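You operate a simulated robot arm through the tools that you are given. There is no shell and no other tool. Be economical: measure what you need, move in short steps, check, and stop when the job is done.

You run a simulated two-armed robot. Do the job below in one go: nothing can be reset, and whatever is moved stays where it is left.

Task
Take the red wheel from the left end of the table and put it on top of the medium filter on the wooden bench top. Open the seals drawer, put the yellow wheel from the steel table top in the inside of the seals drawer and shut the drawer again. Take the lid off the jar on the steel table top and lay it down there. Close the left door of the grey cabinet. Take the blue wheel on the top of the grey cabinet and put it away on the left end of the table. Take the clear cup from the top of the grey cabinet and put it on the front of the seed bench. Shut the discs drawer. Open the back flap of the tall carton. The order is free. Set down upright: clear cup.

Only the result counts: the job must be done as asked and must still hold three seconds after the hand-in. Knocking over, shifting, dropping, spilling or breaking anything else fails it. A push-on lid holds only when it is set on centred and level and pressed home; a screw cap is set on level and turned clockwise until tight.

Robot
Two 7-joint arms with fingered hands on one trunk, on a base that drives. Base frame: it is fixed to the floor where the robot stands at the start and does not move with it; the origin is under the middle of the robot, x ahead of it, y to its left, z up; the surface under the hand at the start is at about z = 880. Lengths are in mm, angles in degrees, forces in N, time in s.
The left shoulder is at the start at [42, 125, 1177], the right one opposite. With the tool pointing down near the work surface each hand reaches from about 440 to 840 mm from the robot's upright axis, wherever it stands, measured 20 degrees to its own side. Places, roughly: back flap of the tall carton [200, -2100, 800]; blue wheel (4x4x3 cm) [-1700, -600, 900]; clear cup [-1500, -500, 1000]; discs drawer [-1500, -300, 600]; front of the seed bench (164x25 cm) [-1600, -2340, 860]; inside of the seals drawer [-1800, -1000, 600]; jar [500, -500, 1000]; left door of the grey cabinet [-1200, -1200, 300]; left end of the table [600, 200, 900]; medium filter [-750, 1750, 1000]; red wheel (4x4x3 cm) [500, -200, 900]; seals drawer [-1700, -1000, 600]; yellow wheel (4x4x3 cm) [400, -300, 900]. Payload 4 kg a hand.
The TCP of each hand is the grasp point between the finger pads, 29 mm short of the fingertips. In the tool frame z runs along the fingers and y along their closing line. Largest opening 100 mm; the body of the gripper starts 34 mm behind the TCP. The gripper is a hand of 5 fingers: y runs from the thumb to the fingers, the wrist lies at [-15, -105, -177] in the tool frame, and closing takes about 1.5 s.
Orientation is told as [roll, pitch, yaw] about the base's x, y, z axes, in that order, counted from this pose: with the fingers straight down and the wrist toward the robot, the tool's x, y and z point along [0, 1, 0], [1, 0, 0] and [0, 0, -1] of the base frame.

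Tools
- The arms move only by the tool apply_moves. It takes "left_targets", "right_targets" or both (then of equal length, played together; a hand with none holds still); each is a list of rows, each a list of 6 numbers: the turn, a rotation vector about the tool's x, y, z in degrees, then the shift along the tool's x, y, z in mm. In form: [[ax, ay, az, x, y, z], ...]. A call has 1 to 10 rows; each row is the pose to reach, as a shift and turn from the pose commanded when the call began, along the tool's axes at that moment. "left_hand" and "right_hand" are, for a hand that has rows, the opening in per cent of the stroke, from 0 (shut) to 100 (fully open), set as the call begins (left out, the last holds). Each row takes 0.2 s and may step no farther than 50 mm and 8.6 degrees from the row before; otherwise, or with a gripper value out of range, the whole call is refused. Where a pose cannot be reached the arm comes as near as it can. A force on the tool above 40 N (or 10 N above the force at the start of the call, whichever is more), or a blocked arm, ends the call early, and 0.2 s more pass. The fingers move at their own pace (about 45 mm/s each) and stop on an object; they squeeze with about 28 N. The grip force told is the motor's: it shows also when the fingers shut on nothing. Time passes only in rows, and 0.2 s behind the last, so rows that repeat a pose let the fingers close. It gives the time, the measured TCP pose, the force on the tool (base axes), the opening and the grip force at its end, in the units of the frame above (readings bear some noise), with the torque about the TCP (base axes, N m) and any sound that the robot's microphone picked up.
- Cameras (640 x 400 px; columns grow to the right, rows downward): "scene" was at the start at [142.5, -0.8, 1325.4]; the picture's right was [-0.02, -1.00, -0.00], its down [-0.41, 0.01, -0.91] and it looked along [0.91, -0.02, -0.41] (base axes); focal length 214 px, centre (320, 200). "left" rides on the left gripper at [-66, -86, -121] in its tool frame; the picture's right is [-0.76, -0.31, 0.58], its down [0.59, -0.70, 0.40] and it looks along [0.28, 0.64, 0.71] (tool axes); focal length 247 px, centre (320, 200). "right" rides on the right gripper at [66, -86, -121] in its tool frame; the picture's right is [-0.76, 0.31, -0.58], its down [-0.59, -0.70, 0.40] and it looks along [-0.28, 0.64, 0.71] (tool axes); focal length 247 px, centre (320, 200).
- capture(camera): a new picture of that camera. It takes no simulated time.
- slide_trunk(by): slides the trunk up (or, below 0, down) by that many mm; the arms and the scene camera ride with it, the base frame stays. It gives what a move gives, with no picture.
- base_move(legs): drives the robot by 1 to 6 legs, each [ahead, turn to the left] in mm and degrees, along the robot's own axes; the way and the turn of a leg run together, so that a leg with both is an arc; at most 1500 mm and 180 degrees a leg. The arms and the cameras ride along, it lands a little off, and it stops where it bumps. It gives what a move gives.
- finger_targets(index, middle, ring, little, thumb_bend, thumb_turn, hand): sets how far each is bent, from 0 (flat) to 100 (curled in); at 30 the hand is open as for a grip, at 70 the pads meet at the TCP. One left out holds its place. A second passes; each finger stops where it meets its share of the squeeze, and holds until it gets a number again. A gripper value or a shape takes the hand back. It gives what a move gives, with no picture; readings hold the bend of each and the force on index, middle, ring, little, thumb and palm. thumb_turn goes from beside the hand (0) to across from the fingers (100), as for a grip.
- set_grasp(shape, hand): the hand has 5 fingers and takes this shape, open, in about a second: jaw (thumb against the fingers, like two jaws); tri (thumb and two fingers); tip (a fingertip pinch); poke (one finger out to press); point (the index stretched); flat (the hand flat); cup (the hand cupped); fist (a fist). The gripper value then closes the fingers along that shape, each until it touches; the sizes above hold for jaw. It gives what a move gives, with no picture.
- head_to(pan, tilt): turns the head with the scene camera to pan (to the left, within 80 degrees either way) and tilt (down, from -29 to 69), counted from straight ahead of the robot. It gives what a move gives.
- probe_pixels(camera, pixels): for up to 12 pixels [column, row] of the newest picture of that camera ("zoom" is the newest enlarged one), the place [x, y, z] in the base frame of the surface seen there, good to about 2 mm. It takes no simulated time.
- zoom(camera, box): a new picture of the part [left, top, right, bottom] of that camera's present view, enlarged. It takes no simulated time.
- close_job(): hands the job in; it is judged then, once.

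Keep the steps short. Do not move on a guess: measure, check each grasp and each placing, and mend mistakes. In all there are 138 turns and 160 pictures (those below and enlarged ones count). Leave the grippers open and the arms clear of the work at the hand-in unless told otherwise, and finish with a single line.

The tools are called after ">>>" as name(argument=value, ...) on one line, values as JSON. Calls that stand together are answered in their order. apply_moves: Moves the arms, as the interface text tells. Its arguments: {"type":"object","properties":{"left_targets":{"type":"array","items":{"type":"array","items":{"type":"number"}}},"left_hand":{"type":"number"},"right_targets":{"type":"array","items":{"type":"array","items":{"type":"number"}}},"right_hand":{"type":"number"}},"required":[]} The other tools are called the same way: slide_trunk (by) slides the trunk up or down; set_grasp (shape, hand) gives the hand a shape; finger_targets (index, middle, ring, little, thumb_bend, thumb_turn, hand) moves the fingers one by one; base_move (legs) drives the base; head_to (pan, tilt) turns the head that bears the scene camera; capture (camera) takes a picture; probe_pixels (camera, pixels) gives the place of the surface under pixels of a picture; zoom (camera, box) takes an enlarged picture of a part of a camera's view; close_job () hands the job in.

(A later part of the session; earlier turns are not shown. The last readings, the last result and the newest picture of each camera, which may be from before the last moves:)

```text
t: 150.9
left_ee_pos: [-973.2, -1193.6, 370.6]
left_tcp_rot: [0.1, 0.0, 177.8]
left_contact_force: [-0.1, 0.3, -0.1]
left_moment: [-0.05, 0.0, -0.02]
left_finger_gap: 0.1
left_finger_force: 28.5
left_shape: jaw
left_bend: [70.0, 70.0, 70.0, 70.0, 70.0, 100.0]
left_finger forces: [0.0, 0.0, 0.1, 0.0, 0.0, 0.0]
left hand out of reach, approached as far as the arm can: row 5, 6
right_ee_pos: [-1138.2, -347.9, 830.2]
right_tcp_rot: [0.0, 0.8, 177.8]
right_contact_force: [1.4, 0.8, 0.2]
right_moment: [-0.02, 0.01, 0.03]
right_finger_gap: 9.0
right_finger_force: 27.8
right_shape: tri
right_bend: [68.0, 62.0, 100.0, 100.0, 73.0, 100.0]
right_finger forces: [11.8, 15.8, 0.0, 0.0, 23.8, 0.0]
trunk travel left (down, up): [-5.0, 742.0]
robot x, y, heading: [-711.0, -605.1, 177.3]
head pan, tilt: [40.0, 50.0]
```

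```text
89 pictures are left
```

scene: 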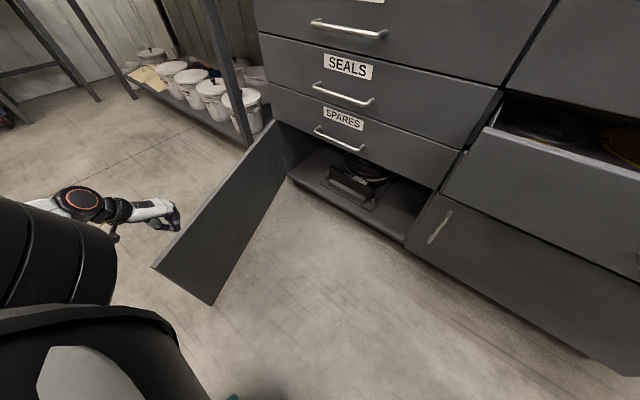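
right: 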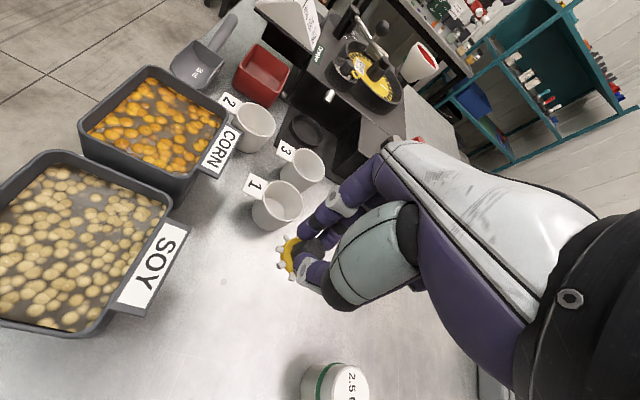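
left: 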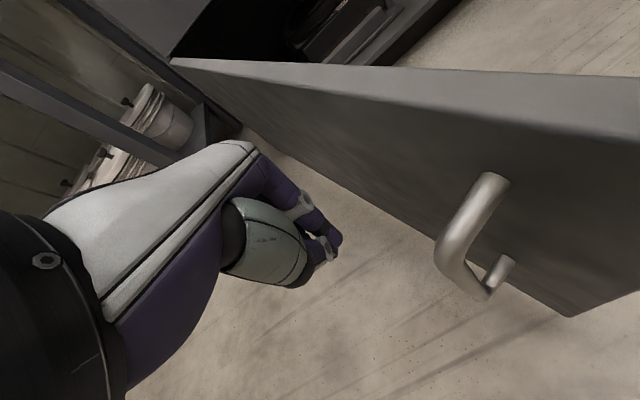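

I see the door's outer face and handle; the hand is clear of the handle. I sweep along the arc in steps, closing the door toward 50°.

>>> apply_moves(left_targets=[[0, 0, 0, -39.2, 23.1, 0], [0, 0, 0, -74.7, 36.3, 0], [0, 0, 0, -117.5, 56.2, 0], [0, 0, 0, -150.6, 74.7, 0], [0, 0, 0, -182.1, 95.7, 0], [0, 0, 0, -212.1, 118.6, 0], [0, 0, 0, -240.4, 143.6, 0], [0, 0, 0, -267, 170.6, 0]])

>>> capture(camera="scene")

```text
t: 152.7
left_ee_pos: [-1100.5, -970.0, 420.5]
left_tcp_rot: [0.0, 0.1, 177.6]
left_contact_force: [0.2, 0.6, -0.1]
left_moment: [-0.01, 0.01, -0.01]
left_finger_gap: 0.0
left_finger_force: 28.6
left_shape: jaw
left_bend: [70.0, 70.0, 70.0, 70.0, 70.0, 100.0]
left_finger forces: [0.0, 0.1, 0.0, 0.0, 0.0, 0.0]
left hand out of reach, approached as far as the arm can: row 6, 7, 8
right_ee_pos: [-1141.4, -348.5, 830.9]
right_tcp_rot: [0.0, 0.8, 177.7]
right_contact_force: [0.3, 0.3, -0.1]
right_moment: [-0.04, -0.05, 0.01]
right_finger_gap: 8.9
right_finger_force: 27.5
right_shape: tri
right_bend: [68.0, 62.0, 100.0, 100.0, 73.0, 100.0]
right_finger forces: [11.9, 15.8, 0.0, 0.0, 23.9, 0.0]
trunk travel left (down, up): [-5.0, 742.0]
robot x, y, heading: [-713.8, -608.6, 177.9]
head pan, tilt: [40.0, 50.0]
```

```text
88 pictures are left
```

scene: 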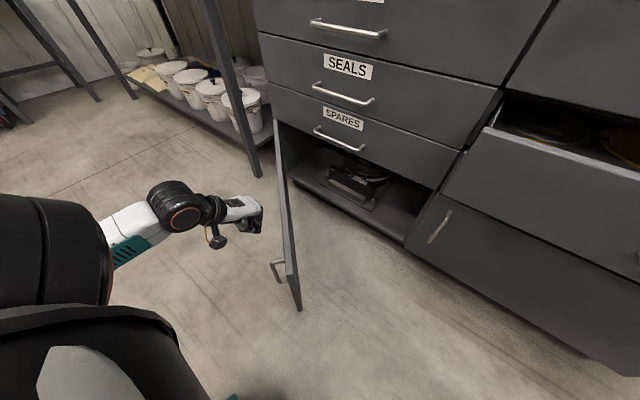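

The door is now near 45°. The arm could not stay as low there (z 420), but farther out it can. I continue the sweep, dropping back to z≈400.

>>> apply_moves(left_targets=[[0, 0, 0, -29.2, 20.6, 0], [0, 0, 0, -60.2, 46.8, 0], [0, 0, 0, -87, 80.9, 5], [0, 0, 0, -112.5, 118.9, 10], [0, 0, 0, -134, 159.8, 15], [0, 0, 0, -153.3, 203.5, 20], [0, 0, 0, -168.6, 249.2, 25], [0, 0, 0, -180.8, 296.7, 30]])

>>> capture(camera="scene")

```text
t: 154.7
left_ee_pos: [-1461.0, -1090.3, 717.6]
left_tcp_rot: [10.9, -30.4, -157.4]
left_contact_force: [5.3, -7.3, 1.9]
left_moment: [0.43, 0.3, -0.08]
left_finger_gap: 0.2
left_finger_force: 27.6
left_shape: jaw
left_bend: [70.0, 70.0, 70.0, 70.0, 70.0, 100.0]
left_finger forces: [8.3, 0.0, 0.0, 0.0, 0.0, 0.2]
left hand out of reach, approached as far as the arm can: row 1, 2, 3, 4, 5, 6
right_ee_pos: [-1139.6, -348.1, 830.4]
right_tcp_rot: [0.1, 0.9, 177.8]
right_contact_force: [-0.4, -0.7, -0.7]
right_moment: [-0.01, 0.0, 0.03]
right_finger_gap: 9.2
right_finger_force: 27.8
right_shape: tri
right_bend: [68.0, 62.0, 100.0, 100.0, 73.0, 100.0]
right_finger forces: [11.9, 15.7, 0.0, 0.1, 23.9, 0.0]
trunk travel left (down, up): [-5.0, 742.0]
robot x, y, heading: [-710.7, -607.0, 178.1]
head pan, tilt: [40.0, 50.0]
stopped in row 8 (left hand): the force on the tool passed its limit at 464 N (the readings are from after the stop); the commanded pose is now the measured one
```

```text
87 pictures are left
```

scene: 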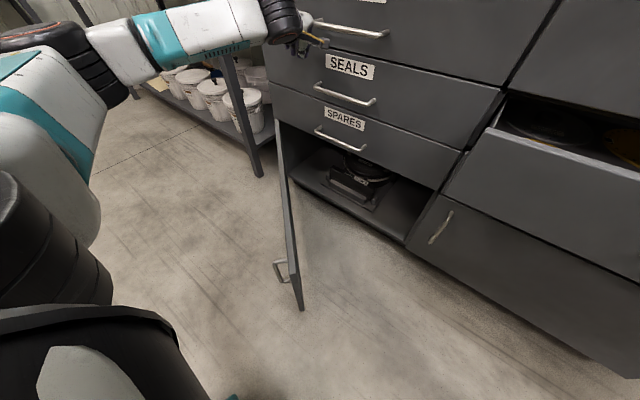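

The arm flipped through an awkward posture and bumped the cabinet front; nothing seems to have shifted in view. I carefully pull the hand straight back from the cabinet and level it again.

>>> apply_moves(left_targets=[[0, 0, 0, 12, -20, -10], [0, 0, 0, 23, -40, -19], [0, 0, 0, 47, -80, -39], [5.5, -3.4, 5.4, 53, -86, -70], [11, -6.8, 10.8, 59, -93, -100], [16.6, -10.2, 16.2, 65, -99, -131], [22.1, -13.6, 21.6, 71, -106, -162], [27.6, -17, 27, 78, -112, -193]])

>>> head_to(pan=15, tilt=15)

>>> capture(camera="scene")

```text
refused: row 3 steps farther than a row can; nothing moved
```

```text
t: 155.7
left_ee_pos: [-1459.6, -1089.9, 719.6]
left_tcp_rot: [10.8, -30.3, -157.6]
left_contact_force: [4.8, -11.3, 4.3]
left_moment: [0.72, 0.35, -0.05]
left_finger_gap: 0.0
left_finger_force: 28.2
left_shape: jaw
left_bend: [70.0, 70.0, 70.0, 70.0, 70.0, 100.0]
left_finger forces: [12.0, 0.0, 0.0, 0.0, 0.0, 0.3]
right_ee_pos: [-1139.0, -350.0, 830.7]
right_tcp_rot: [0.2, 0.8, 177.8]
right_contact_force: [-0.7, 0.6, 0.3]
right_moment: [0.01, -0.02, 0.03]
right_finger_gap: 8.9
right_finger_force: 28.0
right_shape: tri
right_bend: [68.0, 62.0, 100.0, 100.0, 73.0, 100.0]
right_finger forces: [11.9, 15.7, 0.0, 0.0, 23.8, 0.1]
trunk travel left (down, up): [-5.0, 742.0]
robot x, y, heading: [-710.2, -605.3, 178.0]
head pan, tilt: [15.0, 15.0]
```

```text
86 pictures are left
```

scene: 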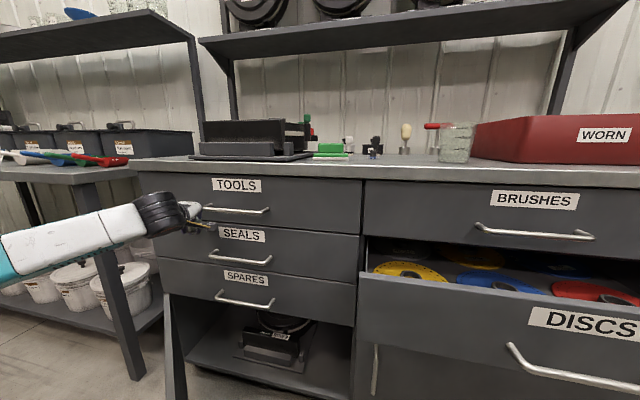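

>>> apply_moves(left_targets=[[0, 0, 0, 12, -20, -10], [0, 0, 0, 23, -40, -19], [0, 0, 0, 35, -60, -29], [0, 0, 0, 47, -80, -39], [5.5, -3.4, 5.4, 53, -86, -70], [11, -6.8, 10.8, 59, -93, -100], [16.6, -10.2, 16.2, 65, -99, -131], [22.1, -13.6, 21.6, 71, -106, -162], [27.6, -17, 27, 78, -112, -193]])

>>> capture(camera="scene")

```text
t: 157.7
left_ee_pos: [-1265.4, -1051.6, 834.1]
left_tcp_rot: [0.3, -0.2, 177.7]
left_contact_force: [-0.4, 0.2, 0.1]
left_moment: [0.04, -0.01, 0.02]
left_finger_gap: 0.0
left_finger_force: 28.0
left_shape: jaw
left_bend: [70.0, 70.0, 70.0, 70.0, 70.0, 100.0]
left_finger forces: [0.1, 0.0, 0.0, 0.0, 0.0, 0.0]
right_ee_pos: [-1141.1, -350.0, 828.7]
right_tcp_rot: [0.1, 1.0, 177.9]
right_contact_force: [0.2, 0.0, -1.0]
right_moment: [0.02, 0.0, -0.02]
right_finger_gap: 9.1
right_finger_force: 28.0
right_shape: tri
right_bend: [68.0, 62.0, 100.0, 100.0, 73.0, 100.0]
right_finger forces: [11.9, 15.8, 0.0, 0.0, 24.0, 0.0]
trunk travel left (down, up): [-5.0, 742.0]
robot x, y, heading: [-706.8, -606.1, 178.1]
head pan, tilt: [15.0, 15.0]
```

```text
85 pictures are left
```

scene: 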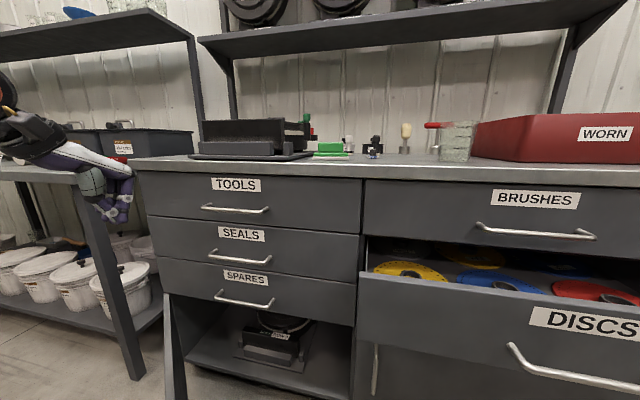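

The cabinet and things on it look untouched. I back the robot 200 mm so the arm has room, then look at the door's present angle.

>>> base_move(legs=[[-200, 0]])

>>> head_to(pan=30, tilt=35)

>>> capture(camera="scene")

```text
t: 159.3
left_ee_pos: [-1064.7, -1058.3, 836.2]
left_tcp_rot: [0.5, -0.4, 177.7]
left_contact_force: [0.1, 0.3, -0.1]
left_moment: [-0.01, 0.02, 0.0]
left_finger_gap: 0.2
left_finger_force: 27.5
left_shape: jaw
left_bend: [70.0, 70.0, 70.0, 70.0, 70.0, 100.0]
left_finger forces: [0.1, 0.1, 0.0, 0.0, 0.0, 0.0]
right_ee_pos: [-938.0, -357.2, 829.9]
right_tcp_rot: [0.0, 0.9, 177.7]
right_contact_force: [0.7, -0.1, -0.2]
right_moment: [0.0, 0.0, 0.01]
right_finger_gap: 9.1
right_finger_force: 27.6
right_shape: tri
right_bend: [68.0, 62.0, 100.0, 100.0, 73.0, 100.0]
right_finger forces: [11.8, 15.7, 0.0, 0.0, 23.9, 0.0]
trunk travel left (down, up): [-5.0, 742.0]
robot x, y, heading: [-508.1, -617.6, 177.3]
head pan, tilt: [15.0, 15.0]
```

```text
t: 160.1
left_ee_pos: [-1063.7, -1058.3, 836.2]
left_tcp_rot: [0.5, -0.4, 177.7]
left_contact_force: [-1.0, 0.2, -0.7]
left_moment: [0.02, 0.0, -0.02]
left_finger_gap: 0.0
left_finger_force: 28.0
left_shape: jaw
left_bend: [70.0, 70.0, 70.0, 70.0, 70.0, 100.0]
left_finger forces: [0.0, 0.0, 0.0, 0.1, 0.0, 0.0]
right_ee_pos: [-937.6, -356.7, 830.4]
right_tcp_rot: [0.0, 0.9, 177.7]
right_contact_force: [-0.2, 0.9, -1.0]
right_moment: [-0.02, 0.01, -0.01]
right_finger_gap: 9.1
right_finger_force: 28.2
right_shape: tri
right_bend: [68.0, 62.0, 100.0, 100.0, 73.0, 100.0]
right_finger forces: [11.8, 15.9, 0.0, 0.1, 23.8, 0.0]
trunk travel left (down, up): [-5.0, 742.0]
robot x, y, heading: [-510.8, -613.9, 177.7]
head pan, tilt: [30.0, 35.0]
```

```text
84 pictures are left
```

scene: 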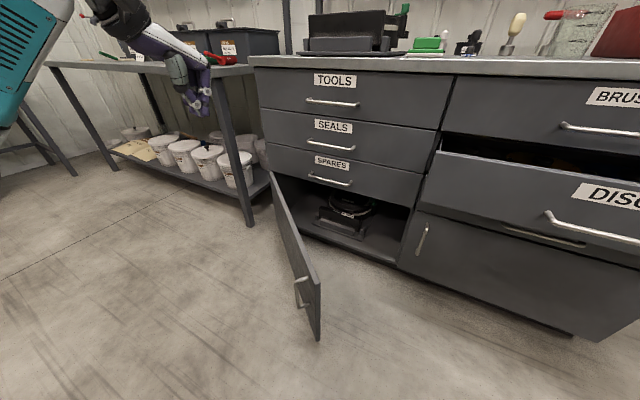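

>>> probe_pixels(camera="scene", pixels=[[312, 283], [318, 282], [290, 225], [285, 245], [300, 295], [315, 335], [280, 200], [248, 215], [255, 65]])

```text
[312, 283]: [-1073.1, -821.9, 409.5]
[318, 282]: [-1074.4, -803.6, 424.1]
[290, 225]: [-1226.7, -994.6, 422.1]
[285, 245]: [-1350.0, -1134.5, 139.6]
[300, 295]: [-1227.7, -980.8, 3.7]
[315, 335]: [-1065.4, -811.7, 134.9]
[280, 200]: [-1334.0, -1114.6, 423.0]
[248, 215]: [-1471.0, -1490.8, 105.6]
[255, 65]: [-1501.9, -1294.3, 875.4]
```

The door stands at about 48°; the hand is 168 mm outside it. I lower it here to z≈376, shifting slightly right, then check.

>>> apply_moves(left_targets=[[0, 0, 0, -9, 0, 46], [0, 0, 0, -18, 0, 92], [0, 0, 0, -27, 0, 138], [0, 0, 0, -36, 0, 184], [0, 0, 0, -45, 0, 230], [0, 0, 0, -54, 0, 276], [0, 0, 0, -63, 0, 322], [0, 0, 0, -72, 0, 368], [0, 0, 0, -81, 0, 414], [0, 0, 0, -90, 0, 460]])

>>> capture(camera="scene")

```text
t: 162.3
left_ee_pos: [-1066.5, -971.7, 374.1]
left_tcp_rot: [0.5, -0.4, 177.8]
left_contact_force: [0.0, 0.2, 0.0]
left_moment: [0.0, -0.03, 0.02]
left_finger_gap: 0.0
left_finger_force: 28.0
left_shape: jaw
left_bend: [70.0, 70.0, 70.0, 70.0, 70.0, 100.0]
left_finger forces: [0.0, 0.0, 0.1, 0.1, 0.0, 0.0]
right_ee_pos: [-936.5, -356.6, 830.5]
right_tcp_rot: [-0.1, 0.9, 177.7]
right_contact_force: [0.6, -1.1, 0.0]
right_moment: [0.0, 0.02, -0.01]
right_finger_gap: 9.0
right_finger_force: 28.4
right_shape: tri
right_bend: [68.0, 62.0, 100.0, 100.0, 73.0, 100.0]
right_finger forces: [11.9, 16.0, 0.0, 0.0, 23.8, 0.1]
trunk travel left (down, up): [-5.0, 742.0]
robot x, y, heading: [-511.9, -616.4, 177.4]
head pan, tilt: [30.0, 35.0]
```

```text
83 pictures are left
```

scene: 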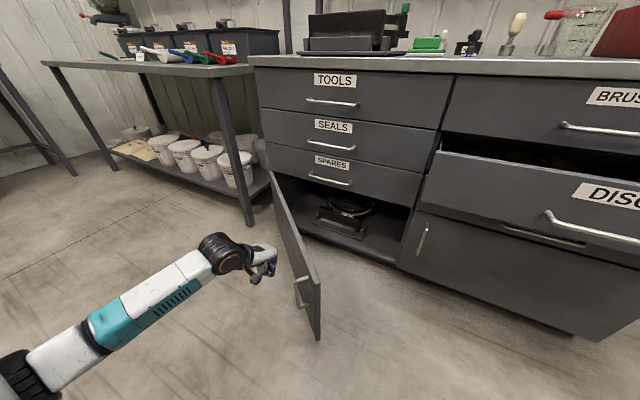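

I drive ahead 200 mm, pushing the door with the stiff hand.

>>> base_move(legs=[[200, 0]])

>>> capture(camera="scene")

```text
t: 163.9
left_ee_pos: [-1268.4, -962.1, 375.4]
left_tcp_rot: [0.3, -0.4, 177.5]
left_contact_force: [-0.4, 0.6, -0.4]
left_moment: [-0.03, 0.01, -0.03]
left_finger_gap: 0.0
left_finger_force: 27.9
left_shape: jaw
left_bend: [70.0, 70.0, 70.0, 70.0, 70.0, 100.0]
left_finger forces: [0.0, 0.1, 0.0, 0.1, 0.0, 0.0]
right_ee_pos: [-1137.7, -348.2, 828.5]
right_tcp_rot: [0.0, 0.9, 177.5]
right_contact_force: [0.3, 0.1, -0.3]
right_moment: [0.02, 0.01, 0.04]
right_finger_gap: 9.0
right_finger_force: 28.0
right_shape: tri
right_bend: [68.0, 62.0, 100.0, 100.0, 73.0, 100.0]
right_finger forces: [12.0, 15.9, 0.0, 0.0, 23.9, 0.1]
trunk travel left (down, up): [-5.0, 742.0]
robot x, y, heading: [-707.8, -605.2, 177.1]
head pan, tilt: [30.0, 35.0]
```

```text
82 pictures are left
```

scene: 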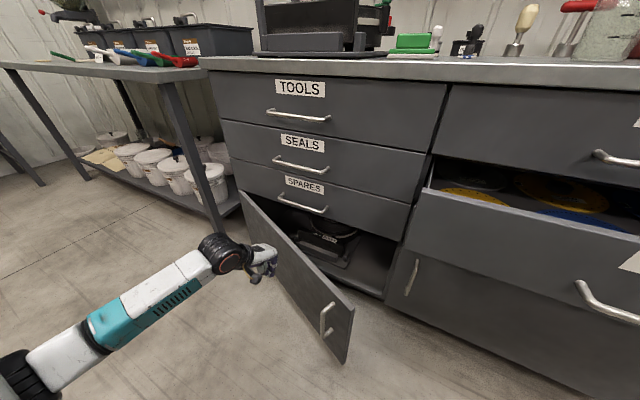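

The door is near 60° now. I shift the hand outward along the door (toward its handle side, clear of the SPARES handle) and sweep on with the arm to about 86°.

>>> apply_moves(left_targets=[[0, 0, 0, -33.2, -27, 0], [0, 0, 0, -71.6, -57.3, 0], [0, 0, 0, -105.7, -37.3, 0], [0, 0, 0, -118.7, -13.2, 0], [0, 0, 0, -132.4, 16.4, 0], [0, 0, 0, -145.1, 46, 0]])

>>> capture(camera="scene")

```text
t: 165.3
left_ee_pos: [-1308.4, -816.0, 375.3]
left_tcp_rot: [0.5, -0.3, 177.8]
left_contact_force: [-0.3, 1.3, -0.5]
left_moment: [0.01, 0.01, -0.03]
left_finger_gap: 0.0
left_finger_force: 28.7
left_shape: jaw
left_bend: [70.0, 70.0, 70.0, 70.0, 70.0, 100.0]
left_finger forces: [0.0, 0.0, 0.0, 0.0, 0.0, 0.1]
right_ee_pos: [-1137.2, -346.8, 830.7]
right_tcp_rot: [0.0, 0.9, 177.5]
right_contact_force: [0.3, 1.0, 0.2]
right_moment: [-0.02, -0.02, 0.0]
right_finger_gap: 9.3
right_finger_force: 28.1
right_shape: tri
right_bend: [68.0, 62.0, 100.0, 100.0, 73.0, 100.0]
right_finger forces: [11.9, 15.9, 0.0, 0.0, 23.8, 0.0]
trunk travel left (down, up): [-5.0, 742.0]
robot x, y, heading: [-708.8, -602.9, 177.4]
head pan, tilt: [30.0, 35.0]
```

```text
81 pictures are left
```

scene: 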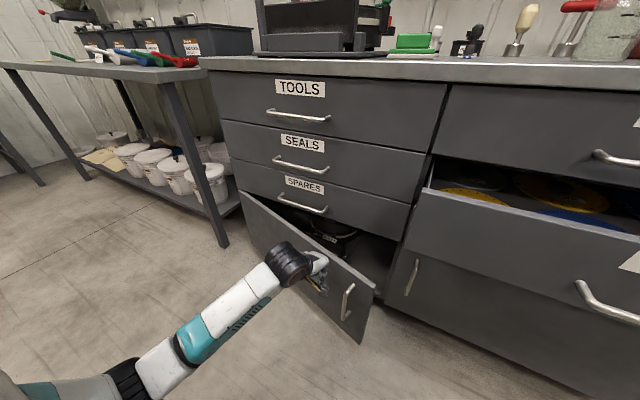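

>>> apply_moves(left_targets=[[0, 0, 0, -11.8, 31, 0], [0, 0, 0, -20.6, 62.4, 0], [0, 0, 0, -27.5, 93.7, 0], [0, 0, 0, -32.2, 126, 0]])

>>> capture(camera="scene")

```text
t: 166.3
left_ee_pos: [-1432.3, -779.1, 372.2]
left_tcp_rot: [0.6, -0.4, 177.6]
left_contact_force: [0.8, -0.2, 0.5]
left_moment: [0.02, -0.01, -0.01]
left_finger_gap: 0.0
left_finger_force: 28.3
left_shape: jaw
left_bend: [70.0, 70.0, 70.0, 70.0, 70.0, 100.0]
left_finger forces: [0.2, 0.0, 0.0, 0.0, 0.1, 0.1]
right_ee_pos: [-1136.8, -346.9, 830.2]
right_tcp_rot: [0.1, 0.9, 177.5]
right_contact_force: [0.4, 0.6, -0.7]
right_moment: [-0.01, -0.03, 0.02]
right_finger_gap: 9.0
right_finger_force: 28.1
right_shape: tri
right_bend: [68.0, 62.0, 100.0, 100.0, 73.0, 100.0]
right_finger forces: [11.9, 15.8, 0.0, 0.0, 24.0, 0.0]
trunk travel left (down, up): [-5.0, 742.0]
robot x, y, heading: [-706.7, -603.1, 177.6]
head pan, tilt: [30.0, 35.0]
```

```text
80 pictures are left
```

scene: 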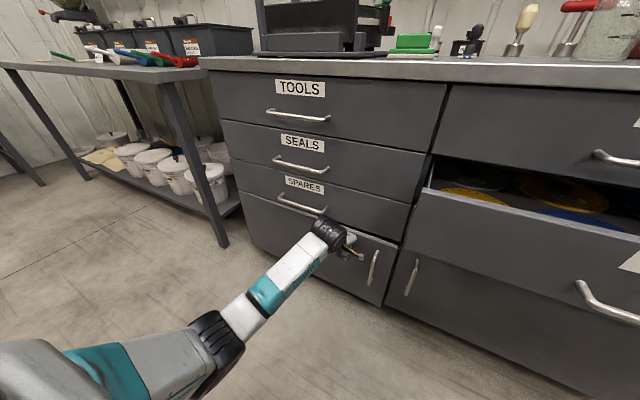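

Nearly closed. I push on in small steps until I feel the stop.

>>> apply_moves(left_targets=[[0, 0, 0, 0, 8, 0], [0, 0, 0, 0, 16, 0], [0, 0, 0, 0, 24, 0], [0, 0, 0, 0, 30, 0], [0, 0, 0, 0, 36, 0], [0, 0, 0, 0, 42, 0], [0, 0, 0, 0, 48, 0]])

>>> zoom(camera="scene", box=[220, 150, 440, 330])

```text
t: 167.7
left_ee_pos: [-1467.8, -776.3, 372.7]
left_tcp_rot: [0.4, 0.3, 177.5]
left_contact_force: [14.6, -0.2, 4.4]
left_moment: [-0.01, 0.99, 0.14]
left_finger_gap: 0.0
left_finger_force: 28.1
left_shape: jaw
left_bend: [70.0, 70.0, 70.0, 70.0, 70.0, 100.0]
left_finger forces: [0.0, 14.2, 0.0, 0.0, 0.1, 0.0]
right_ee_pos: [-1136.9, -348.0, 830.4]
right_tcp_rot: [0.0, 0.8, 177.6]
right_contact_force: [-0.4, 0.2, 0.1]
right_moment: [0.01, 0.02, -0.02]
right_finger_gap: 9.2
right_finger_force: 27.6
right_shape: tri
right_bend: [68.0, 62.0, 100.0, 100.0, 73.0, 100.0]
right_finger forces: [11.9, 16.0, 0.0, 0.0, 23.8, 0.1]
trunk travel left (down, up): [-5.0, 742.0]
robot x, y, heading: [-714.2, -605.2, 177.7]
head pan, tilt: [30.0, 35.0]
stopped in row 7 (left hand): the force on the tool passed its limit at 52 N (the readings are from after the stop); the commanded pose is now the measured one
```

```text
2.22 times, centred on (330, 240) of scene
```

zoom: 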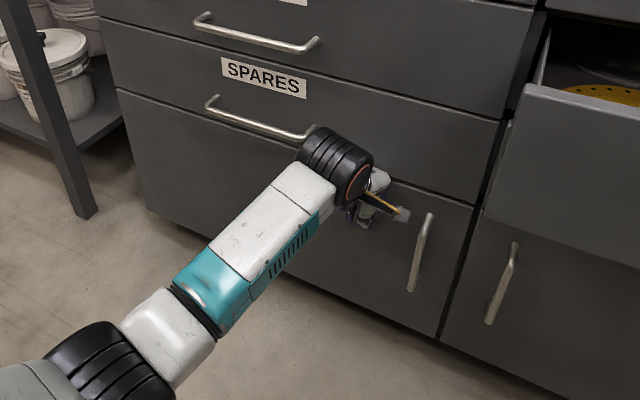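

The stop was felt at 52 N and the door lies flush. I withdraw the left hand back and up, then shift the base left so the SEALS handle is in front, and look.

>>> apply_moves(left_targets=[[0, 0, 0, 0, -30, 0], [0, 0, 0, 0, -75, 0], [0, 0, 0, 0, -120, 0], [0, 0, 0, 0, -165, -5], [0, 0, 0, 0, -190, -45], [0, 0, 0, 0, -200, -90], [0, 0, 0, 0, -200, -135], [0, 0, 0, 0, -200, -180], [0, 0, 0, 0, -200, -225], [0, 0, 0, 0, -200, -270]])

>>> base_move(legs=[[-100, 0], [0, 90], [285, 0], [0, -88]])

>>> head_to(pan=0, tilt=25)

>>> capture(camera="scene")

```text
t: 169.9
left_ee_pos: [-1270.9, -783.5, 642.3]
left_tcp_rot: [0.5, 0.3, 177.7]
left_contact_force: [1.0, 0.1, -0.3]
left_moment: [0.03, -0.01, 0.0]
left_finger_gap: 0.0
left_finger_force: 28.0
left_shape: jaw
left_bend: [70.0, 70.0, 70.0, 70.0, 70.0, 100.0]
left_finger forces: [0.1, 0.0, 0.1, 0.0, 0.0, 0.1]
right_ee_pos: [-1136.8, -347.6, 830.5]
right_tcp_rot: [-0.1, 0.9, 177.5]
right_contact_force: [0.4, -1.0, -0.1]
right_moment: [0.03, -0.04, 0.0]
right_finger_gap: 9.1
right_finger_force: 28.0
right_shape: tri
right_bend: [68.0, 62.0, 100.0, 100.0, 73.0, 100.0]
right_finger forces: [12.0, 16.1, 0.0, 0.0, 23.9, 0.0]
trunk travel left (down, up): [-5.0, 742.0]
robot x, y, heading: [-709.0, -607.1, 177.2]
head pan, tilt: [30.0, 35.0]
```

```text
t: 180.4
left_ee_pos: [-1164.1, -1120.8, 641.8]
left_tcp_rot: [0.6, 0.2, -177.9]
left_contact_force: [-0.2, 0.1, 0.0]
left_moment: [-0.02, -0.03, -0.01]
left_finger_gap: 0.0
left_finger_force: 27.9
left_shape: jaw
left_bend: [70.0, 70.0, 70.0, 70.0, 70.0, 100.0]
left_finger forces: [0.0, 0.1, 0.0, 0.0, 0.0, 0.0]
right_ee_pos: [-1065.8, -674.3, 830.6]
right_tcp_rot: [0.0, 1.1, -178.0]
right_contact_force: [-0.4, 0.6, 0.0]
right_moment: [0.01, 0.02, 0.01]
right_finger_gap: 8.8
right_finger_force: 28.5
right_shape: tri
right_bend: [68.0, 62.0, 100.0, 100.0, 73.0, 100.0]
right_finger forces: [12.4, 16.0, 0.1, 0.0, 22.9, 0.0]
trunk travel left (down, up): [-5.0, 742.0]
robot x, y, heading: [-617.7, -897.1, -178.0]
head pan, tilt: [30.0, 35.0]
```

```text
t: 181.4
left_ee_pos: [-1165.3, -1120.6, 643.3]
left_tcp_rot: [0.4, 0.2, -177.9]
left_contact_force: [-0.8, 0.2, -0.2]
left_moment: [0.01, 0.0, -0.03]
left_finger_gap: 0.3
left_finger_force: 28.0
left_shape: jaw
left_bend: [70.0, 70.0, 70.0, 70.0, 70.0, 100.0]
left_finger forces: [0.0, 0.0, 0.0, 0.0, 0.1, 0.0]
right_ee_pos: [-1065.0, -675.0, 830.1]
right_tcp_rot: [0.0, 0.9, -177.9]
right_contact_force: [0.7, 0.1, 0.3]
right_moment: [0.02, -0.01, -0.01]
right_finger_gap: 8.6
right_finger_force: 28.0
right_shape: tri
right_bend: [68.0, 62.0, 100.0, 100.0, 73.0, 100.0]
right_finger forces: [12.2, 16.0, 0.0, 0.1, 22.9, 0.1]
trunk travel left (down, up): [-5.0, 742.0]
robot x, y, heading: [-617.3, -900.9, -178.2]
head pan, tilt: [0.0, 25.0]
```

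```text
78 pictures are left
```

scene: 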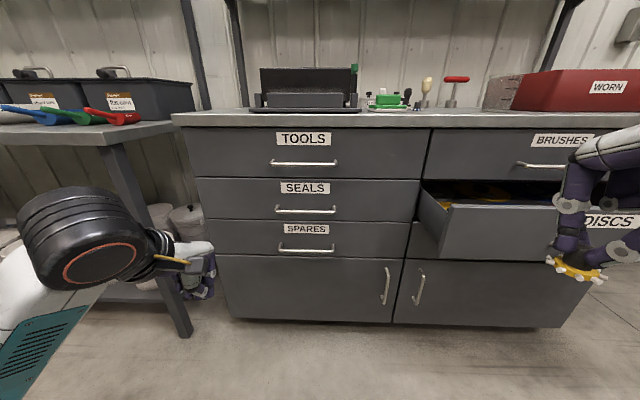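

The left door is flush with the right one. I measure the SEALS handle (306,210).

>>> probe_pixels(camera="scene", pixels=[[306, 211], [290, 211], [325, 210], [306, 210], [306, 198], [306, 180], [306, 217], [315, 163], [400, 285], [230, 285]])

>>> zoom(camera="scene", box=[258, 150, 354, 260])

```text
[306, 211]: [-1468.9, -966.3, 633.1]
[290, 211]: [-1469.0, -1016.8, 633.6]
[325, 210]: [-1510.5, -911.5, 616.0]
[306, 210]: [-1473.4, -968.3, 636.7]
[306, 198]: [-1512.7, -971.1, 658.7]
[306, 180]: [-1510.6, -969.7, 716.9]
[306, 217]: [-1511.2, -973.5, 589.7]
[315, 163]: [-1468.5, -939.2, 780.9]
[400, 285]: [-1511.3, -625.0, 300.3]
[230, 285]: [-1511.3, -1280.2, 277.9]
```

```text
3.64 times, centred on (306, 205) of scene
```

zoom: 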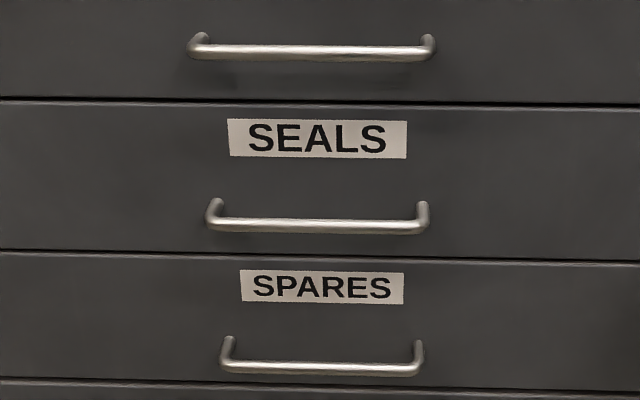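

The bar is at x≈-1475, z≈636, y centre -970. I tilt the left hand 60° forward in front of the robot, half open, and then drive ahead 160 mm so the bar lies 700 mm ahead.

>>> apply_moves(left_targets=[[-7.5, 0, 0, -20, 8, -7], [-15, 0, 0, -40, 16, -14], [-22.5, 0, 0, -60, 25, -21], [-30, 0, 0, -80, 33, -28], [-37.5, 0, 0, -100, 41, -36], [-45, 0, 0, -120, 50, -43], [-52.5, 0, 0, -140, 58, -50], [-60, 0, 0, -161, 66, -57], [-60, 0, 0, -161, 66, -57]], left_hand=45)

>>> base_move(legs=[[160, 0]])

>>> capture(camera="left")

>>> capture(camera="scene")

```text
t: 183.4
left_ee_pos: [-1238.7, -962.2, 697.3]
left_tcp_rot: [1.0, -60.0, -178.8]
left_contact_force: [-0.2, -0.4, -0.2]
left_moment: [0.0, 0.0, -0.01]
left_finger_gap: 44.6
left_finger_force: 0.0
left_shape: jaw
left_bend: [42.0, 45.0, 74.0, 51.0, 40.0, 100.0]
left_finger forces: [0.0, 0.0, 0.0, 0.0, 0.0, 0.0]
right_ee_pos: [-1065.4, -675.6, 829.9]
right_tcp_rot: [0.1, 0.9, -178.0]
right_contact_force: [-0.5, 0.4, -0.5]
right_moment: [-0.02, 0.01, -0.01]
right_finger_gap: 8.8
right_finger_force: 28.0
right_shape: tri
right_bend: [68.0, 62.0, 100.0, 100.0, 73.0, 100.0]
right_finger forces: [12.2, 16.2, 0.1, 0.1, 23.0, 0.0]
trunk travel left (down, up): [-5.0, 742.0]
robot x, y, heading: [-615.4, -900.3, -178.2]
head pan, tilt: [0.0, 25.0]
```

```text
t: 184.8
left_ee_pos: [-1398.4, -967.1, 697.7]
left_tcp_rot: [1.0, -59.8, -178.8]
left_contact_force: [0.2, 0.3, -0.6]
left_moment: [0.01, -0.02, 0.03]
left_finger_gap: 44.8
left_finger_force: 0.1
left_shape: jaw
left_bend: [42.0, 45.0, 74.0, 51.0, 40.0, 100.0]
left_finger forces: [0.0, 0.1, 0.1, 0.1, 0.0, 0.0]
right_ee_pos: [-1224.3, -679.7, 829.7]
right_tcp_rot: [0.0, 1.0, -178.0]
right_contact_force: [0.3, 0.7, -0.4]
right_moment: [0.04, -0.02, 0.0]
right_finger_gap: 8.7
right_finger_force: 27.6
right_shape: tri
right_bend: [68.0, 62.0, 100.0, 100.0, 73.0, 100.0]
right_finger forces: [12.3, 16.2, 0.1, 0.0, 23.0, 0.1]
trunk travel left (down, up): [-5.0, 742.0]
robot x, y, heading: [-776.4, -904.6, -178.4]
head pan, tilt: [0.0, 25.0]
```

```text
76 pictures are left
```

left: 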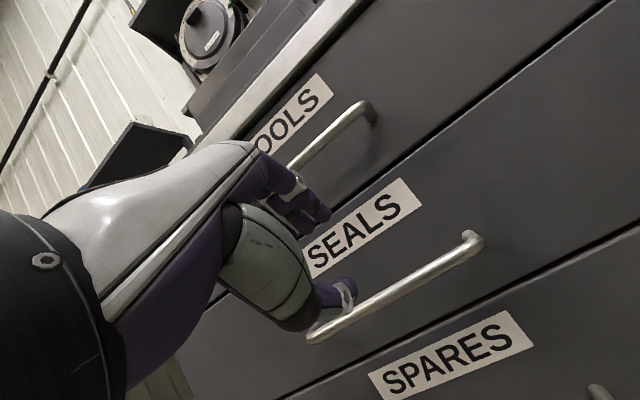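

```text
75 pictures are left
```

scene: 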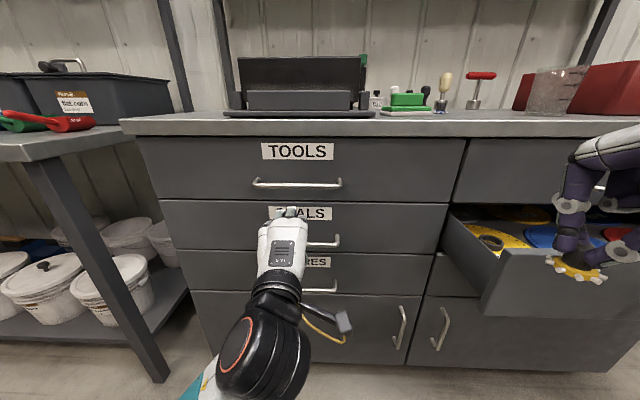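

The hand faces the bar; it needs 15 mm toward the thumb side and 85 mm along the fingers. I go in and close.

>>> apply_moves(left_targets=[[0, 0, 0, 2, -15, 0], [0, 0, 0, 2, -15, 30], [0, 0, 0, 2, -15, 60], [0, 0, 0, 2, -15, 75], [0, 0, 0, 2, -15, 85], [0, 0, 0, 2, -15, 85]])

>>> capture(camera="left")

>>> apply_moves(left_targets=[[0, 0, 0, 0, 0, 0], [0, 0, 0, 0, 0, 0], [0, 0, 0, 0, 0, 0], [0, 0, 0, 0, 0, 0], [0, 0, 0, 0, 0, 0], [0, 0, 0, 0, 0, 0]], left_hand=0)

>>> capture(camera="left")

```text
t: 186.2
left_ee_pos: [-1463.9, -970.4, 641.8]
left_tcp_rot: [1.0, -59.8, -178.9]
left_contact_force: [0.2, 0.4, -0.6]
left_moment: [-0.02, -0.04, 0.0]
left_finger_gap: 44.9
left_finger_force: 0.1
left_shape: jaw
left_bend: [42.0, 45.0, 74.0, 51.0, 40.0, 100.0]
left_finger forces: [0.0, 0.1, 0.1, 0.1, 0.1, 0.0]
right_ee_pos: [-1225.2, -681.3, 830.3]
right_tcp_rot: [0.1, 0.9, -178.0]
right_contact_force: [0.5, -0.7, -1.3]
right_moment: [-0.01, -0.02, -0.01]
right_finger_gap: 8.7
right_finger_force: 28.2
right_shape: tri
right_bend: [68.0, 62.0, 100.0, 100.0, 73.0, 100.0]
right_finger forces: [12.3, 16.2, 0.1, 0.1, 23.0, 0.0]
trunk travel left (down, up): [-5.0, 742.0]
robot x, y, heading: [-779.9, -909.1, -178.1]
head pan, tilt: [0.0, 25.0]
```

```text
74 pictures are left
```

left: 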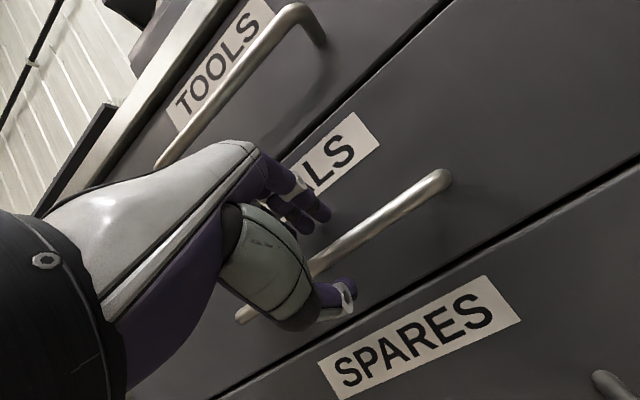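

```text
t: 187.6
left_ee_pos: [-1463.5, -970.2, 640.5]
left_tcp_rot: [1.0, -59.7, -178.9]
left_contact_force: [-4.3, -0.4, -2.8]
left_moment: [-0.1, 0.08, -0.02]
left_finger_gap: 2.2
left_finger_force: 27.8
left_shape: jaw
left_bend: [70.0, 70.0, 70.0, 70.0, 53.0, 100.0]
left_finger forces: [12.5, 6.3, 3.4, 0.0, 24.0, 0.0]
right_ee_pos: [-1225.7, -679.8, 830.1]
right_tcp_rot: [-0.1, 0.8, -178.0]
right_contact_force: [0.6, -0.3, 0.2]
right_moment: [-0.01, 0.01, 0.01]
right_finger_gap: 8.8
right_finger_force: 28.3
right_shape: tri
right_bend: [68.0, 62.0, 100.0, 100.0, 73.0, 100.0]
right_finger forces: [12.2, 16.2, 0.0, 0.0, 22.9, 0.1]
trunk travel left (down, up): [-5.0, 742.0]
robot x, y, heading: [-775.4, -904.6, -178.2]
head pan, tilt: [0.0, 25.0]
```

```text
73 pictures are left
```

left: 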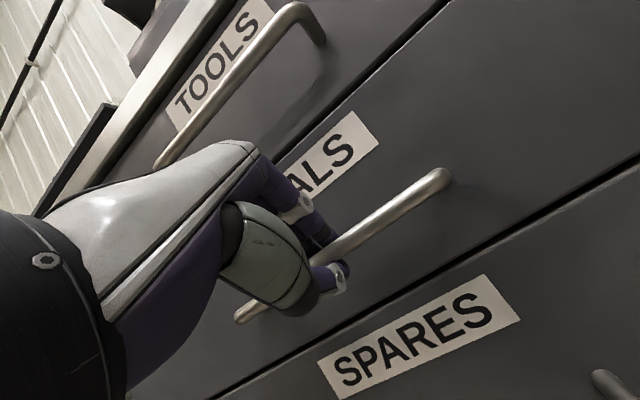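

The bar is in the grip (24 N on the thumb). I pull by driving the base back 230 mm.

>>> base_move(legs=[[-230, 0]])

>>> capture(camera="scene")

```text
t: 189.3
left_ee_pos: [-1239.0, -963.7, 639.1]
left_tcp_rot: [0.8, -59.6, -178.7]
left_contact_force: [1.0, -17.6, -12.2]
left_moment: [-0.08, -0.12, 0.15]
left_finger_gap: 2.5
left_finger_force: 28.2
left_shape: jaw
left_bend: [71.0, 70.0, 70.0, 70.0, 52.0, 100.0]
left_finger forces: [12.1, 4.8, 1.8, 0.0, 26.1, 0.1]
right_ee_pos: [-999.7, -672.1, 830.1]
right_tcp_rot: [-0.1, 1.0, -178.1]
right_contact_force: [0.0, -0.7, -0.4]
right_moment: [0.02, -0.01, -0.02]
right_finger_gap: 8.8
right_finger_force: 28.3
right_shape: tri
right_bend: [68.0, 62.0, 100.0, 100.0, 73.0, 100.0]
right_finger forces: [12.3, 16.3, 0.0, 0.0, 22.9, 0.0]
trunk travel left (down, up): [-5.0, 742.0]
robot x, y, heading: [-553.5, -898.6, -178.2]
head pan, tilt: [0.0, 25.0]
```

```text
72 pictures are left
```

scene: 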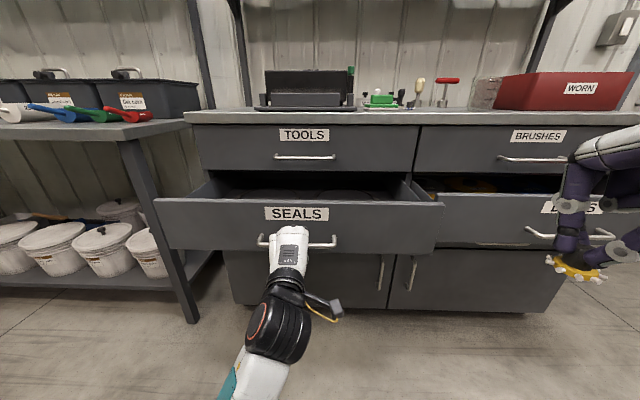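

The drawer came out about 225 mm. I let go, draw the left hand back and up, raise the trunk 200 mm and look into the drawer.

>>> apply_moves(left_targets=[[0, 0, 0, 0, 0, 0], [0, 0, 0, 0, 0, 0], [0, 0, 0, 0, 0, 0], [0, 0, 0, 0, 0, 0], [0, 0, 0, 0, 0, -30], [0, 0, 0, 0, 0, -60], [0, 0, 0, 30, 0, -90], [0, 0, 0, 65, 0, -100], [0, 0, 0, 100, 0, -110], [0, 0, 0, 140, 0, -120]], left_hand=60)

>>> slide_trunk(by=220)

>>> head_to(pan=0, tilt=40)

>>> capture(camera="scene")

```text
t: 191.5
left_ee_pos: [-1150.1, -1100.4, 693.6]
left_tcp_rot: [0.9, -59.7, -178.8]
left_contact_force: [0.5, -0.4, 0.5]
left_moment: [-0.01, 0.03, 0.01]
left_finger_gap: 60.2
left_finger_force: 0.0
left_shape: jaw
left_bend: [40.0, 39.0, 73.0, 45.0, 30.0, 100.0]
left_finger forces: [0.1, 0.0, 0.0, 0.0, 0.1, 0.0]
left hand out of reach, approached as far as the arm can: row 9, 10
right_ee_pos: [-999.4, -672.4, 830.4]
right_tcp_rot: [0.0, 0.9, -178.1]
right_contact_force: [0.8, 0.0, -0.3]
right_moment: [-0.05, 0.02, -0.01]
right_finger_gap: 8.6
right_finger_force: 28.0
right_shape: tri
right_bend: [68.0, 62.0, 100.0, 100.0, 73.0, 100.0]
right_finger forces: [12.2, 16.4, 0.1, 0.0, 22.8, 0.0]
trunk travel left (down, up): [-5.0, 742.0]
robot x, y, heading: [-553.6, -898.2, -178.2]
head pan, tilt: [0.0, 25.0]
```

```text
t: 193.8
left_ee_pos: [-1152.0, -1099.2, 912.1]
left_tcp_rot: [1.0, -59.7, -178.9]
left_contact_force: [-0.8, -0.5, 0.0]
left_moment: [0.02, -0.01, 0.01]
left_finger_gap: 59.6
left_finger_force: 0.1
left_shape: jaw
left_bend: [40.0, 39.0, 73.0, 45.0, 30.0, 100.0]
left_finger forces: [0.0, 0.0, 0.0, 0.0, 0.0, 0.1]
right_ee_pos: [-999.6, -672.1, 1051.0]
right_tcp_rot: [0.1, 0.9, -178.1]
right_contact_force: [-0.3, -0.4, -1.4]
right_moment: [-0.03, 0.0, -0.01]
right_finger_gap: 8.8
right_finger_force: 27.6
right_shape: tri
right_bend: [68.0, 62.0, 100.0, 100.0, 73.0, 100.0]
right_finger forces: [12.1, 16.4, 0.0, 0.0, 22.9, 0.0]
trunk travel left (down, up): [-225.0, 522.0]
robot x, y, heading: [-555.0, -896.1, -178.4]
head pan, tilt: [0.0, 25.0]
```

```text
t: 194.6
left_ee_pos: [-1149.9, -1099.1, 912.1]
left_tcp_rot: [0.9, -59.6, -178.8]
left_contact_force: [0.5, -0.1, -0.4]
left_moment: [0.0, -0.02, 0.0]
left_finger_gap: 59.6
left_finger_force: 0.1
left_shape: jaw
left_bend: [40.0, 39.0, 73.0, 45.0, 30.0, 100.0]
left_finger forces: [0.0, 0.1, 0.1, 0.0, 0.0, 0.1]
right_ee_pos: [-999.6, -672.1, 1050.5]
right_tcp_rot: [0.2, 0.9, -178.1]
right_contact_force: [-0.7, -0.5, -0.9]
right_moment: [0.02, -0.03, 0.0]
right_finger_gap: 8.6
right_finger_force: 27.5
right_shape: tri
right_bend: [68.0, 62.0, 100.0, 100.0, 73.0, 100.0]
right_finger forces: [12.1, 16.5, 0.0, 0.0, 22.9, 0.0]
trunk travel left (down, up): [-225.0, 522.0]
robot x, y, heading: [-553.3, -895.5, -178.5]
head pan, tilt: [0.0, 40.0]
```

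```text
71 pictures are left
```

scene: 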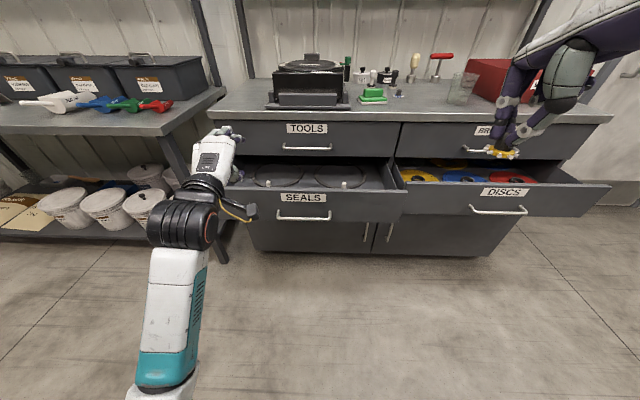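

>>> zoom(camera="scene", box=[215, 140, 415, 230])

>>> probe_pixels(camera="scene", pixels=[[280, 177], [318, 177], [316, 185], [370, 183], [385, 180], [300, 193], [370, 193], [390, 188], [340, 181], [300, 165], [395, 170], [330, 187]])

>>> zoom(camera="right", box=[220, 180, 380, 280])

```text
3.20 times, centred on (315, 185) of scene
```

zoom: 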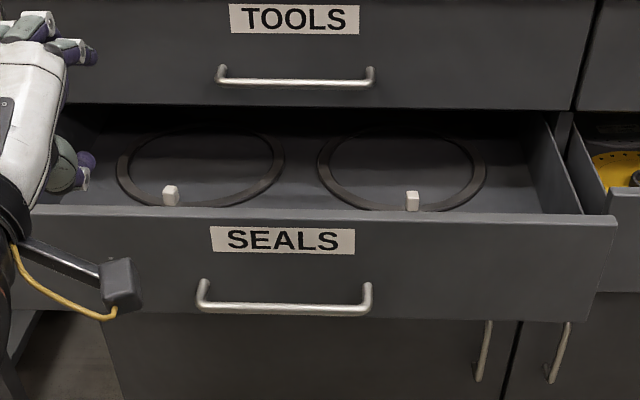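

```text
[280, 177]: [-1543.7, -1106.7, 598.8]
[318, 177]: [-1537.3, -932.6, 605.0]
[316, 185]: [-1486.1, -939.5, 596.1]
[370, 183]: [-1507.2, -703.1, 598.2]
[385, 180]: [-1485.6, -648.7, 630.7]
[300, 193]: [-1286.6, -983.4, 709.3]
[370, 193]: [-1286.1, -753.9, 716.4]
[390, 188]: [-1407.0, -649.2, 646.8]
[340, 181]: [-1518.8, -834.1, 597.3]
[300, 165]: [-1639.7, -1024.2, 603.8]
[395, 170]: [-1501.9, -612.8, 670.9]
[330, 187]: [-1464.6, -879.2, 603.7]
```

```text
4.00 times, centred on (300, 230) of right
```

zoom: 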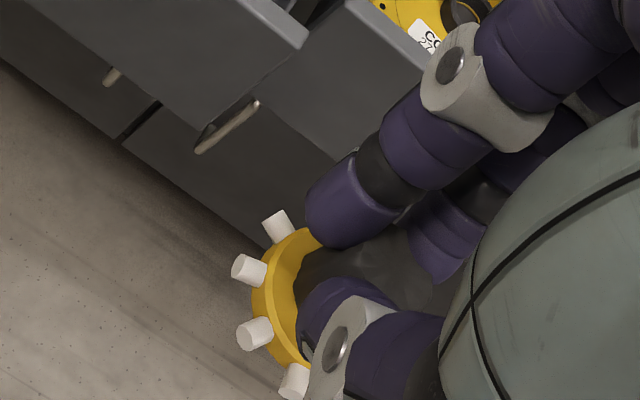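

The drawer floor is at z≈597, front panel at x≈-1286 (top 717), and the front strip is free of the rings. I tuck the left arm back, drive ahead 230 mm, and then bring the right hand over.

>>> apply_moves(left_targets=[[7.5, 0, 0, 9, 2, -26], [15, 0, 0, 18, 5, -52], [22.5, 0, 0, 28, 7, -78], [30, 0, 0, 37, 9, -104], [37.5, 0, 0, 46, 12, -130], [45, 0, 0, 56, 14, -155], [52.5, 0, 0, 65, 17, -181], [60, 0, 0, 75, 19, -207]])

>>> base_move(legs=[[230, 0]])

>>> capture(camera="scene")

```text
t: 196.4
left_ee_pos: [-977.1, -1168.6, 1034.7]
left_tcp_rot: [0.5, 0.4, -177.9]
left_contact_force: [0.1, -0.7, 0.0]
left_moment: [0.0, 0.02, 0.01]
left_finger_gap: 60.3
left_finger_force: 0.2
left_shape: jaw
left_bend: [39.0, 39.0, 73.0, 45.0, 30.0, 100.0]
left_finger forces: [0.0, 0.0, 0.0, 0.0, 0.0, 0.0]
right_ee_pos: [-999.6, -673.4, 1051.5]
right_tcp_rot: [0.0, 0.8, -178.1]
right_contact_force: [-0.4, 1.1, -0.3]
right_moment: [0.0, 0.02, 0.01]
right_finger_gap: 9.0
right_finger_force: 27.7
right_shape: tri
right_bend: [69.0, 62.0, 100.0, 100.0, 73.0, 100.0]
right_finger forces: [12.2, 16.6, 0.0, 0.1, 23.0, 0.0]
trunk travel left (down, up): [-225.0, 522.0]
robot x, y, heading: [-551.2, -898.5, -178.3]
head pan, tilt: [0.0, 40.0]
```

```text
t: 198.2
left_ee_pos: [-1213.3, -1176.0, 1035.2]
left_tcp_rot: [0.6, 0.4, -178.1]
left_contact_force: [-0.8, -0.3, -1.2]
left_moment: [-0.01, 0.01, 0.01]
left_finger_gap: 59.7
left_finger_force: 0.1
left_shape: jaw
left_bend: [39.0, 39.0, 73.0, 45.0, 30.0, 100.0]
left_finger forces: [0.0, 0.0, 0.1, 0.0, 0.1, 0.0]
right_ee_pos: [-1234.7, -680.0, 1050.8]
right_tcp_rot: [-0.1, 0.9, -178.1]
right_contact_force: [-0.7, 0.3, -0.5]
right_moment: [0.01, 0.02, -0.02]
right_finger_gap: 8.7
right_finger_force: 27.9
right_shape: tri
right_bend: [69.0, 62.0, 100.0, 100.0, 73.0, 100.0]
right_finger forces: [12.0, 16.7, 0.1, 0.0, 22.8, 0.0]
trunk travel left (down, up): [-225.0, 522.0]
robot x, y, heading: [-788.6, -903.7, -177.9]
head pan, tilt: [0.0, 40.0]
```

```text
68 pictures are left
```

scene: 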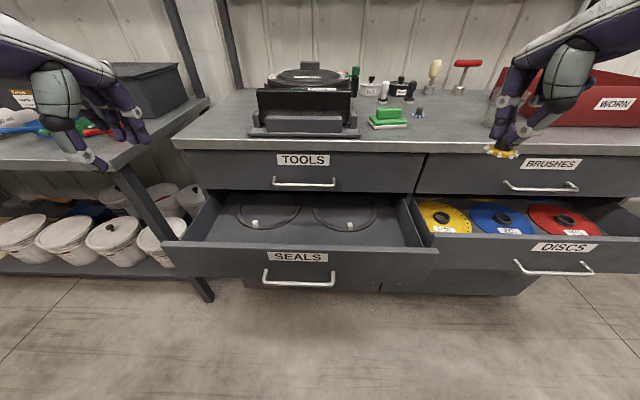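

>>> probe_pixels(camera="scene", pixels=[[395, 225], [385, 238], [340, 240], [400, 243], [420, 244], [415, 225], [350, 232], [345, 222]])

```text
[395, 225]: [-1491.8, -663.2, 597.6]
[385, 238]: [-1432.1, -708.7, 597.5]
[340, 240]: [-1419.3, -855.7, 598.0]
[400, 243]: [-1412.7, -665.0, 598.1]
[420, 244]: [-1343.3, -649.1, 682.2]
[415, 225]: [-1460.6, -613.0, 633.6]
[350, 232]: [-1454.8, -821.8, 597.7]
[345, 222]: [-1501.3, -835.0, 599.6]
```

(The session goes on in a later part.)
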